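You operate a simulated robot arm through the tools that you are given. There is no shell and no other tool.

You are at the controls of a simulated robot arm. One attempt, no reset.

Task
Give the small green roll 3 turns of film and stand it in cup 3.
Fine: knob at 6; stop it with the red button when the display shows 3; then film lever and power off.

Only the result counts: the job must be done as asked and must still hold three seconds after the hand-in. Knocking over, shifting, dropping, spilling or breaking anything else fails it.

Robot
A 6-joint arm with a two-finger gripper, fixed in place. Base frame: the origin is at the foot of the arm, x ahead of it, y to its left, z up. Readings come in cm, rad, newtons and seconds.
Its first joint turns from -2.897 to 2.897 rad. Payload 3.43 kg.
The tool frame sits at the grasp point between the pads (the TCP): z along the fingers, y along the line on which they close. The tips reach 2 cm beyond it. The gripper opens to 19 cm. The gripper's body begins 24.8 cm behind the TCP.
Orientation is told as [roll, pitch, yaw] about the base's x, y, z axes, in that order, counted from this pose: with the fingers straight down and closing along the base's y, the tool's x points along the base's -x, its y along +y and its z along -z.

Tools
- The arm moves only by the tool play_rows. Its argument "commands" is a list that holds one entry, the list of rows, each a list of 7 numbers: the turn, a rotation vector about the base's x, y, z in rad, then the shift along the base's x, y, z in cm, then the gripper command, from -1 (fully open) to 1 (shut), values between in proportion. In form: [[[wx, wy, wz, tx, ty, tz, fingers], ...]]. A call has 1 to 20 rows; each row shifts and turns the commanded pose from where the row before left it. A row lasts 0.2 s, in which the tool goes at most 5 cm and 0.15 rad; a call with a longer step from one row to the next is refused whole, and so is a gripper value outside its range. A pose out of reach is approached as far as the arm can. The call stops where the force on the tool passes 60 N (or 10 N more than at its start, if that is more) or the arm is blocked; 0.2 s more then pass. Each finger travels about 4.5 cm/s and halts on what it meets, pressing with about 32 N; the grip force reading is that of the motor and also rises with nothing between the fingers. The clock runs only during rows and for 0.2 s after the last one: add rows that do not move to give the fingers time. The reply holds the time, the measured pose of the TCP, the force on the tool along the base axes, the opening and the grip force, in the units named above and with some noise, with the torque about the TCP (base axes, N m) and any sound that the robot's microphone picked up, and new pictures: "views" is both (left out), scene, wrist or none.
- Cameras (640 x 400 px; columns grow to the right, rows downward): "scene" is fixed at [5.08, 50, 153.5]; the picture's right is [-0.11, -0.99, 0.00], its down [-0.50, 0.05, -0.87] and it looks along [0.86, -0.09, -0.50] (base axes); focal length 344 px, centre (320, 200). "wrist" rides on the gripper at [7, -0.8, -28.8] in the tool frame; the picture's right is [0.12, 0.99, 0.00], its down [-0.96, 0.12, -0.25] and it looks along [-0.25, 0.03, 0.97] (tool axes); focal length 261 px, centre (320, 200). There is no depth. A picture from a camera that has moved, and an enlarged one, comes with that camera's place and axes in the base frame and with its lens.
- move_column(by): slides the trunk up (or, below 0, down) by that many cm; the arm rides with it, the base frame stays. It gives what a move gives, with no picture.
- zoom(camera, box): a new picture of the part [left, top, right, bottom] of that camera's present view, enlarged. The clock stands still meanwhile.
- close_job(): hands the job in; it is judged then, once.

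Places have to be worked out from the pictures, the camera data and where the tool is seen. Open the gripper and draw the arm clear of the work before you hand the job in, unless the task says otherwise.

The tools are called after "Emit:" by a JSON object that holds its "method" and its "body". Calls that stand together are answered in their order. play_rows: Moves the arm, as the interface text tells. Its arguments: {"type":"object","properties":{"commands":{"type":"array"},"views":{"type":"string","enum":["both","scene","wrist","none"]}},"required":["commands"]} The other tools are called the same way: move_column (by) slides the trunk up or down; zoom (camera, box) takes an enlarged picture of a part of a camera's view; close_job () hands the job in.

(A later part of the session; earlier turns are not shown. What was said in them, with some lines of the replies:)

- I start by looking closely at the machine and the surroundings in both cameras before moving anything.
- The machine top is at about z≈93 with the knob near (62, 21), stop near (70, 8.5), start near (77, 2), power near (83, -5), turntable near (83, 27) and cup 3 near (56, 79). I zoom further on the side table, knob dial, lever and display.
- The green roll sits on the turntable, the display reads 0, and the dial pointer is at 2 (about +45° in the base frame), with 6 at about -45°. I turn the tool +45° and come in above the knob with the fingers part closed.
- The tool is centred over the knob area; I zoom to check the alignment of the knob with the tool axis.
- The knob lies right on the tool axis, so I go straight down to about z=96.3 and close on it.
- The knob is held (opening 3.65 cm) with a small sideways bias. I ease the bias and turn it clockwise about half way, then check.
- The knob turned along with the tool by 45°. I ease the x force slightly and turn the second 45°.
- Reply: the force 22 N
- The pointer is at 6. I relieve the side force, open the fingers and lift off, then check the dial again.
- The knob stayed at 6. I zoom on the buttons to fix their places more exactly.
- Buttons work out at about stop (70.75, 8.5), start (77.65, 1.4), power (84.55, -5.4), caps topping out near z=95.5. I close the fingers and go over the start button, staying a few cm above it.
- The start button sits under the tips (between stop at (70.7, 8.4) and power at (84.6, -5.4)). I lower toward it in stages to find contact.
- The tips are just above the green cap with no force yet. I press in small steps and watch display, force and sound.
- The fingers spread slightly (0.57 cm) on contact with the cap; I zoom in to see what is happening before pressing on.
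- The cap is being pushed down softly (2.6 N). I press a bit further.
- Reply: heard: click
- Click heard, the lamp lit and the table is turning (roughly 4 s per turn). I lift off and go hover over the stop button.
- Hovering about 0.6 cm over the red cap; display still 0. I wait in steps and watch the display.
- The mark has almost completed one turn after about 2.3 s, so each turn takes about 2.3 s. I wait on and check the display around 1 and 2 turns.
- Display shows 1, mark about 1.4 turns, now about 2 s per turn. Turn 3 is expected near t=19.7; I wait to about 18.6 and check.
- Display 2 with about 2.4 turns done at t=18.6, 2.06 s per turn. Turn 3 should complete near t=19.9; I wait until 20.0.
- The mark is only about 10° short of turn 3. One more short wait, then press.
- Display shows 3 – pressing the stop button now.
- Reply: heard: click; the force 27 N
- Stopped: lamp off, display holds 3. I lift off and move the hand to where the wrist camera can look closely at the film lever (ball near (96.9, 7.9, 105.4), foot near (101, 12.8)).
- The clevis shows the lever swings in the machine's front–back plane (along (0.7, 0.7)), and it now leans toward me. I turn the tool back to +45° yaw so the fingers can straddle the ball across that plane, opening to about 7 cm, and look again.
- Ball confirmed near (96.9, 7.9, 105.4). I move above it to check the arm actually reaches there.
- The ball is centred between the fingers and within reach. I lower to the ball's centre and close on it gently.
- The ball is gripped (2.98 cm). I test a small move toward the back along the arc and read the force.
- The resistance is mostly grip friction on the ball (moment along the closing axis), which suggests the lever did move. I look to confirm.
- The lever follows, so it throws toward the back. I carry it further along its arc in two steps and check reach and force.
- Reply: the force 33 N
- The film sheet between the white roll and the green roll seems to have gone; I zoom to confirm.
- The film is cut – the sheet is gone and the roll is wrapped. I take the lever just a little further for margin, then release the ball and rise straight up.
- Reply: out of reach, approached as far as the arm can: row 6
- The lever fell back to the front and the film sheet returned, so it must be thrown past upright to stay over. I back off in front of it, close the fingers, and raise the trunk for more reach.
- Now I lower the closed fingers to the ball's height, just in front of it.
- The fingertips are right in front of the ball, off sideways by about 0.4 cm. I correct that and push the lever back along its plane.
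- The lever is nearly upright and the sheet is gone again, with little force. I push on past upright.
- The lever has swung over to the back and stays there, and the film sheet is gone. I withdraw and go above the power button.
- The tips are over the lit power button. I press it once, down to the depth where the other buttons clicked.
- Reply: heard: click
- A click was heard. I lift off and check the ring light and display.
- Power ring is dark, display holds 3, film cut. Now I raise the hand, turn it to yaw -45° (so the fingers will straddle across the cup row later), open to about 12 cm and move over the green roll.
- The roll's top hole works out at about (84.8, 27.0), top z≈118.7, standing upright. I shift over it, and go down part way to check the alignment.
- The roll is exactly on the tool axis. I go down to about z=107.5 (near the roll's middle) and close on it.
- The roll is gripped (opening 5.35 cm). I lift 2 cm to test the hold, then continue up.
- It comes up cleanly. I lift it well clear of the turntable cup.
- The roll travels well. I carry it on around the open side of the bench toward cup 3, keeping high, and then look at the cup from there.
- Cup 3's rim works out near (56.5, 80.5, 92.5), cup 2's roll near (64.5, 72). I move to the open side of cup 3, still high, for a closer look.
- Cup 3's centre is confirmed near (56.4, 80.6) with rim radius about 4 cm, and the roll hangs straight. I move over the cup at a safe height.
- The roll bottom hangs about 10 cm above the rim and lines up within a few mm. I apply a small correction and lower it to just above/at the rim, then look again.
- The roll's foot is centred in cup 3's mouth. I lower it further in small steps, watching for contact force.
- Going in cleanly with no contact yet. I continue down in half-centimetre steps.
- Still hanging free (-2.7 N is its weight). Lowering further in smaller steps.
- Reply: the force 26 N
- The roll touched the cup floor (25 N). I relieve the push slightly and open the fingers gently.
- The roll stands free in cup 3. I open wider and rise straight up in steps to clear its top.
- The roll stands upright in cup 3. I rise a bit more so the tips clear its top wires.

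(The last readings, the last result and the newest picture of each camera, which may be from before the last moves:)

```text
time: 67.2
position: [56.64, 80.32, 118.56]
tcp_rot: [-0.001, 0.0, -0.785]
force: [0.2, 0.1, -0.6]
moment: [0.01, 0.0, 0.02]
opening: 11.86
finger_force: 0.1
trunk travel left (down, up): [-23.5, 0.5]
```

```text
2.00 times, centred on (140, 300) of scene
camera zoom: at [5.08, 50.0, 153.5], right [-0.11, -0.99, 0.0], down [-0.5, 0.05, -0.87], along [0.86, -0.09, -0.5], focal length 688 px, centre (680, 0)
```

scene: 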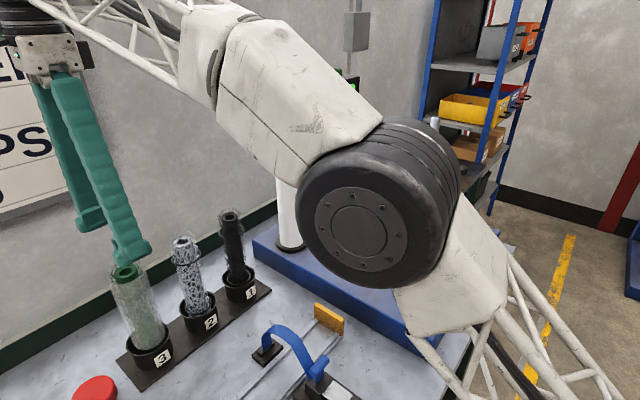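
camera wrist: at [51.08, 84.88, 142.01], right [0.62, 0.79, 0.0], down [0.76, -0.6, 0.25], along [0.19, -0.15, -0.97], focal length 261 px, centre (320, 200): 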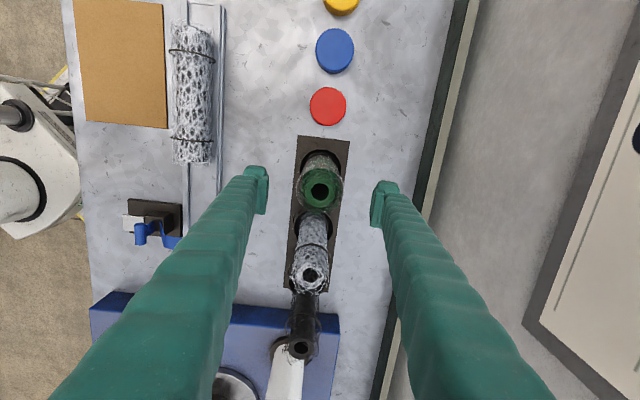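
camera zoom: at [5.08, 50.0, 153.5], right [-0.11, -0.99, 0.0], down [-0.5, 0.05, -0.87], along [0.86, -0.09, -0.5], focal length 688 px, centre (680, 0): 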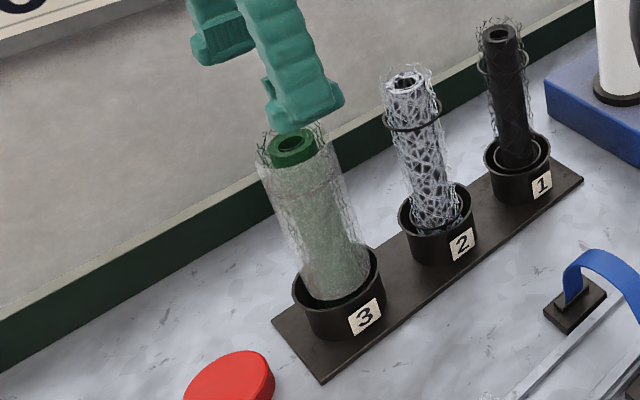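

The tips are well above the roll now. I draw the arm back toward the open side, away from the cups.

Emit:
{"method": "play_rows", "body": {"commands": [[[0, 0, 0, -2, -1.5, 1, -0.25], [0, 0, 0, -3, -2.5, 1, -0.25], [0, 0, 0, -3, -3, 1, -0.25], [0, 0, 0, -3, -3, 1, -0.25], [0, 0, 0, -2, -4, 1, -0.25], [0, 0, 0, 0, -4.5, 1, -0.25], [0, 0, 0, 0, -4.5, 1, -0.25], [0, 0, 0, 0, -4.5, 1, -0.25], [0, 0, 0, 0, -4.5, 0, -0.25], [0, 0, 0, 0, -4.5, 0, -0.25], [0, 0, 0, 0, -4.5, 0, -0.25], [0, 0, 0, 0, -4, 0, -0.25], [0, 0, 0, 0, 0, 0, -0.25]]], "views": "both"}}

Emit:
{"method": "zoom", "body": {"camera": "scene", "box": [50, 200, 280, 400]}}

Emit:
{"method": "zoom", "body": {"camera": "scene", "box": [260, 60, 520, 360]}}

```text
time: 70.0
position: [43.74, 35.2, 126.57]
tcp_rot: [0.0, 0.001, -0.785]
force: [-0.8, -0.2, 1.2]
moment: [0.06, -0.05, -0.03]
opening: 11.88
finger_force: 0.0
trunk travel left (down, up): [-23.5, 0.5]
camera wrist: at [38.12, 39.71, 155.16], right [0.62, 0.79, 0.0], down [0.76, -0.6, 0.25], along [0.2, -0.15, -0.97], focal length 261 px, centre (320, 200)
```

scene: 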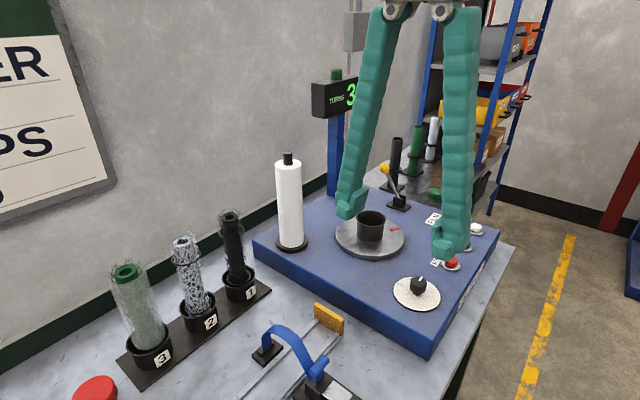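
wrist: 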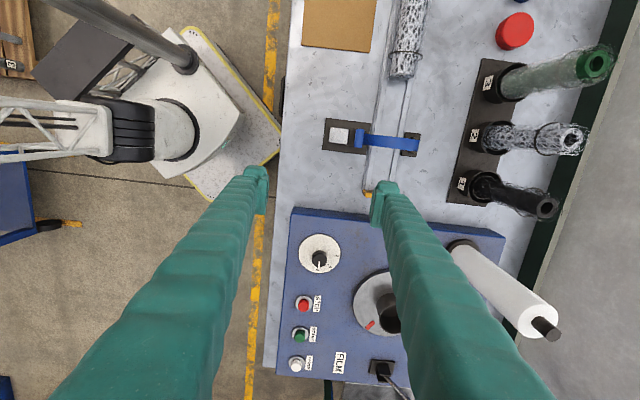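

```text
2.00 times, centred on (165, 300) of scene
camera zoom: at [5.08, 50.0, 153.5], right [-0.11, -0.99, 0.0], down [-0.5, 0.05, -0.87], along [0.86, -0.09, -0.5], focal length 688 px, centre (630, 0)
```

zoom: 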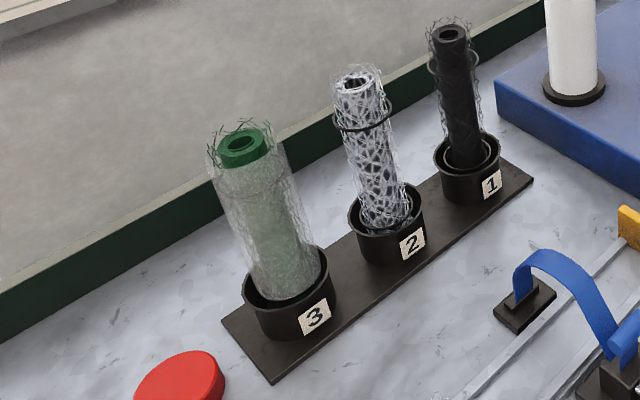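

```text
1.33 times, centred on (390, 210) of scene
camera zoom: at [5.08, 50.0, 153.5], right [-0.11, -0.99, 0.0], down [-0.5, 0.05, -0.87], along [0.86, -0.09, -0.5], focal length 459 px, centre (227, 187)
```

zoom: 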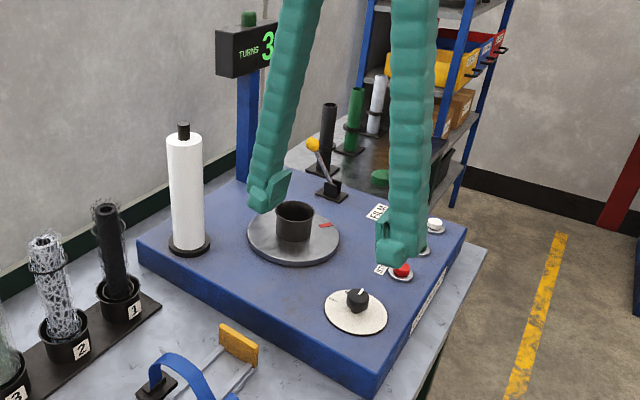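

The wrapped green roll stands in cup 3, cups 1 and 2 are undisturbed, the lever stays thrown, and the power ring is dark. I raise the arm clear, open the gripper fully and take a last look.

Emit:
{"method": "play_rows", "body": {"commands": [[[0, 0, 0, -0.5, -0.5, 3, -0.5], [0, 0, 0, -0.5, -0.5, 3, -1], [0, 0, 0, 0, 0, 2, -1], [0, 0, 0, 0, 0, 0, -1], [0, 0, 0, 0, 0, 0, -1], [0, 0, 0, 0, 0, 0, -1], [0, 0, 0, 0, 0, 0, -1]]], "views": "both"}}

Emit:
{"method": "zoom", "body": {"camera": "scene", "box": [50, 200, 280, 400]}}

Emit:
{"method": "zoom", "body": {"camera": "wrist", "box": [260, 180, 480, 400]}}

Emit:
{"method": "zoom", "body": {"camera": "scene", "box": [300, 60, 500, 280]}}

```text
time: 71.6
position: [42.66, 34.43, 134.56]
tcp_rot: [0.0, -0.002, -0.786]
force: [-0.4, 0.8, 0.2]
moment: [-0.01, 0.0, -0.03]
opening: 19.01
finger_force: 0.1
trunk travel left (down, up): [-23.5, 0.5]
camera wrist: at [37.05, 38.88, 163.08], right [0.62, 0.79, 0.0], down [0.76, -0.6, 0.25], along [0.19, -0.15, -0.97], focal length 261 px, centre (320, 200)
```

scene: 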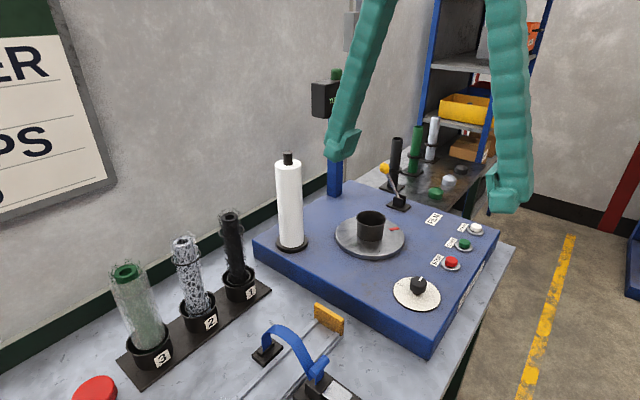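
wrist: 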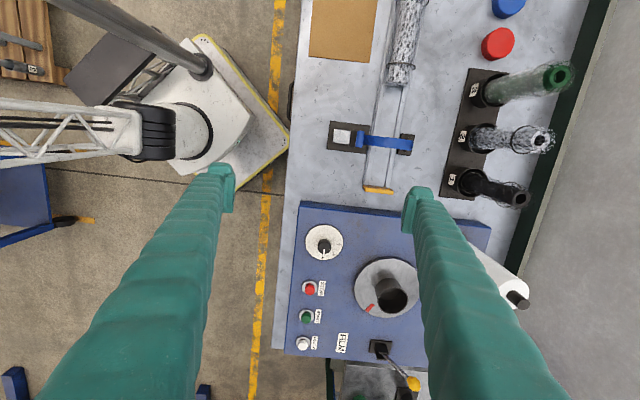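

```text
2.00 times, centred on (165, 300) of scene
camera zoom: at [5.08, 50.0, 153.5], right [-0.11, -0.99, 0.0], down [-0.5, 0.05, -0.87], along [0.86, -0.09, -0.5], focal length 688 px, centre (630, 0)
```

zoom: 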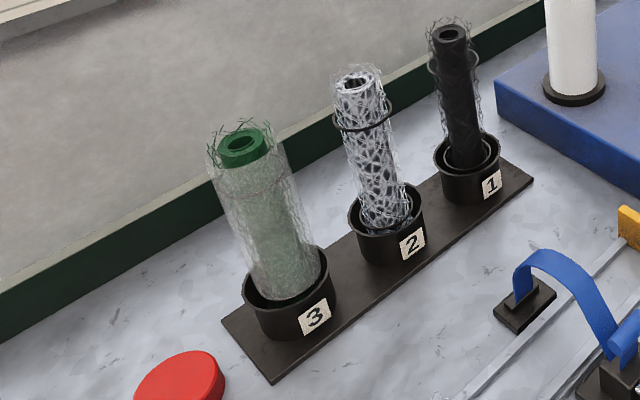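

```text
1.82 times, centred on (370, 290) of wrist
camera zoom: at [37.05, 38.88, 163.08], right [0.62, 0.79, 0.0], down [0.76, -0.6, 0.25], along [0.19, -0.15, -0.97], focal length 474 px, centre (229, 36)
```

zoom: 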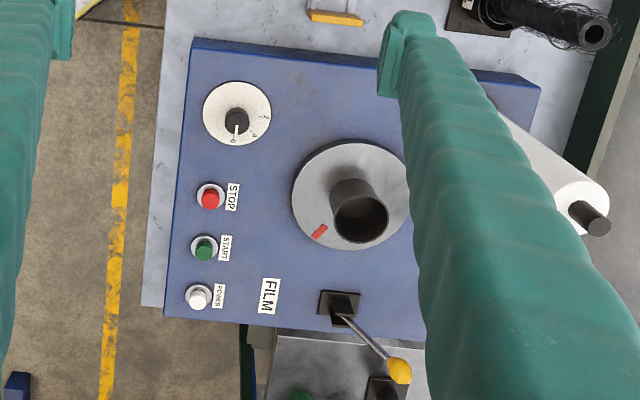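

```text
1.82 times, centred on (400, 170) of scene
camera zoom: at [5.08, 50.0, 153.5], right [-0.11, -0.99, 0.0], down [-0.5, 0.05, -0.87], along [0.86, -0.09, -0.5], focal length 625 px, centre (174, 254)
```

zoom: 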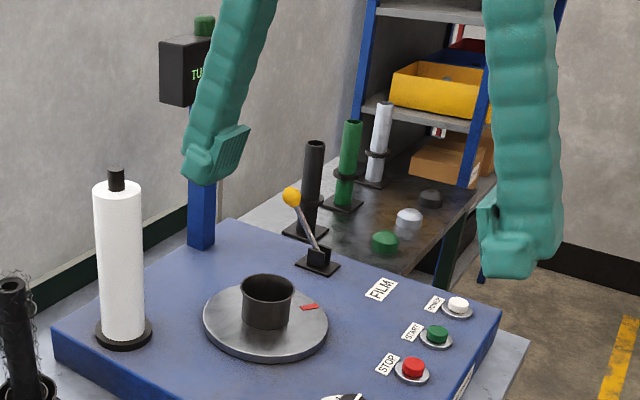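

Everything checks out. The roll has its 3 turns of film and stands in cup 3, with the film cut and the knob at 6. The power is off and the arm is clear with the gripper open, so I hand the job in.

Emit:
{"method": "close_job", "body": {}}

```text
The job is handed in.
```

The small green roll has 3 turns of film and is standing upright in cup 3. I've handed the job in.

- **Winding:** I set the knob to 6, pressed start, and pressed the red button while the display showed 3. The display still read 3 afterwards.
- **Film lever:** On the first try the lever fell back and the film sheet came back into view. I then pushed it past upright, where it stayed, and the sheet between the rolls was gone.
- **Power:** I pressed the power button once and heard a click. The ring light around it went dark, although the display kept showing 3.
- **Surroundings:** The rolls in cups 1 and 2 and everything else looked undisturbed in the last pictures. The arm was clear with the gripper fully open.
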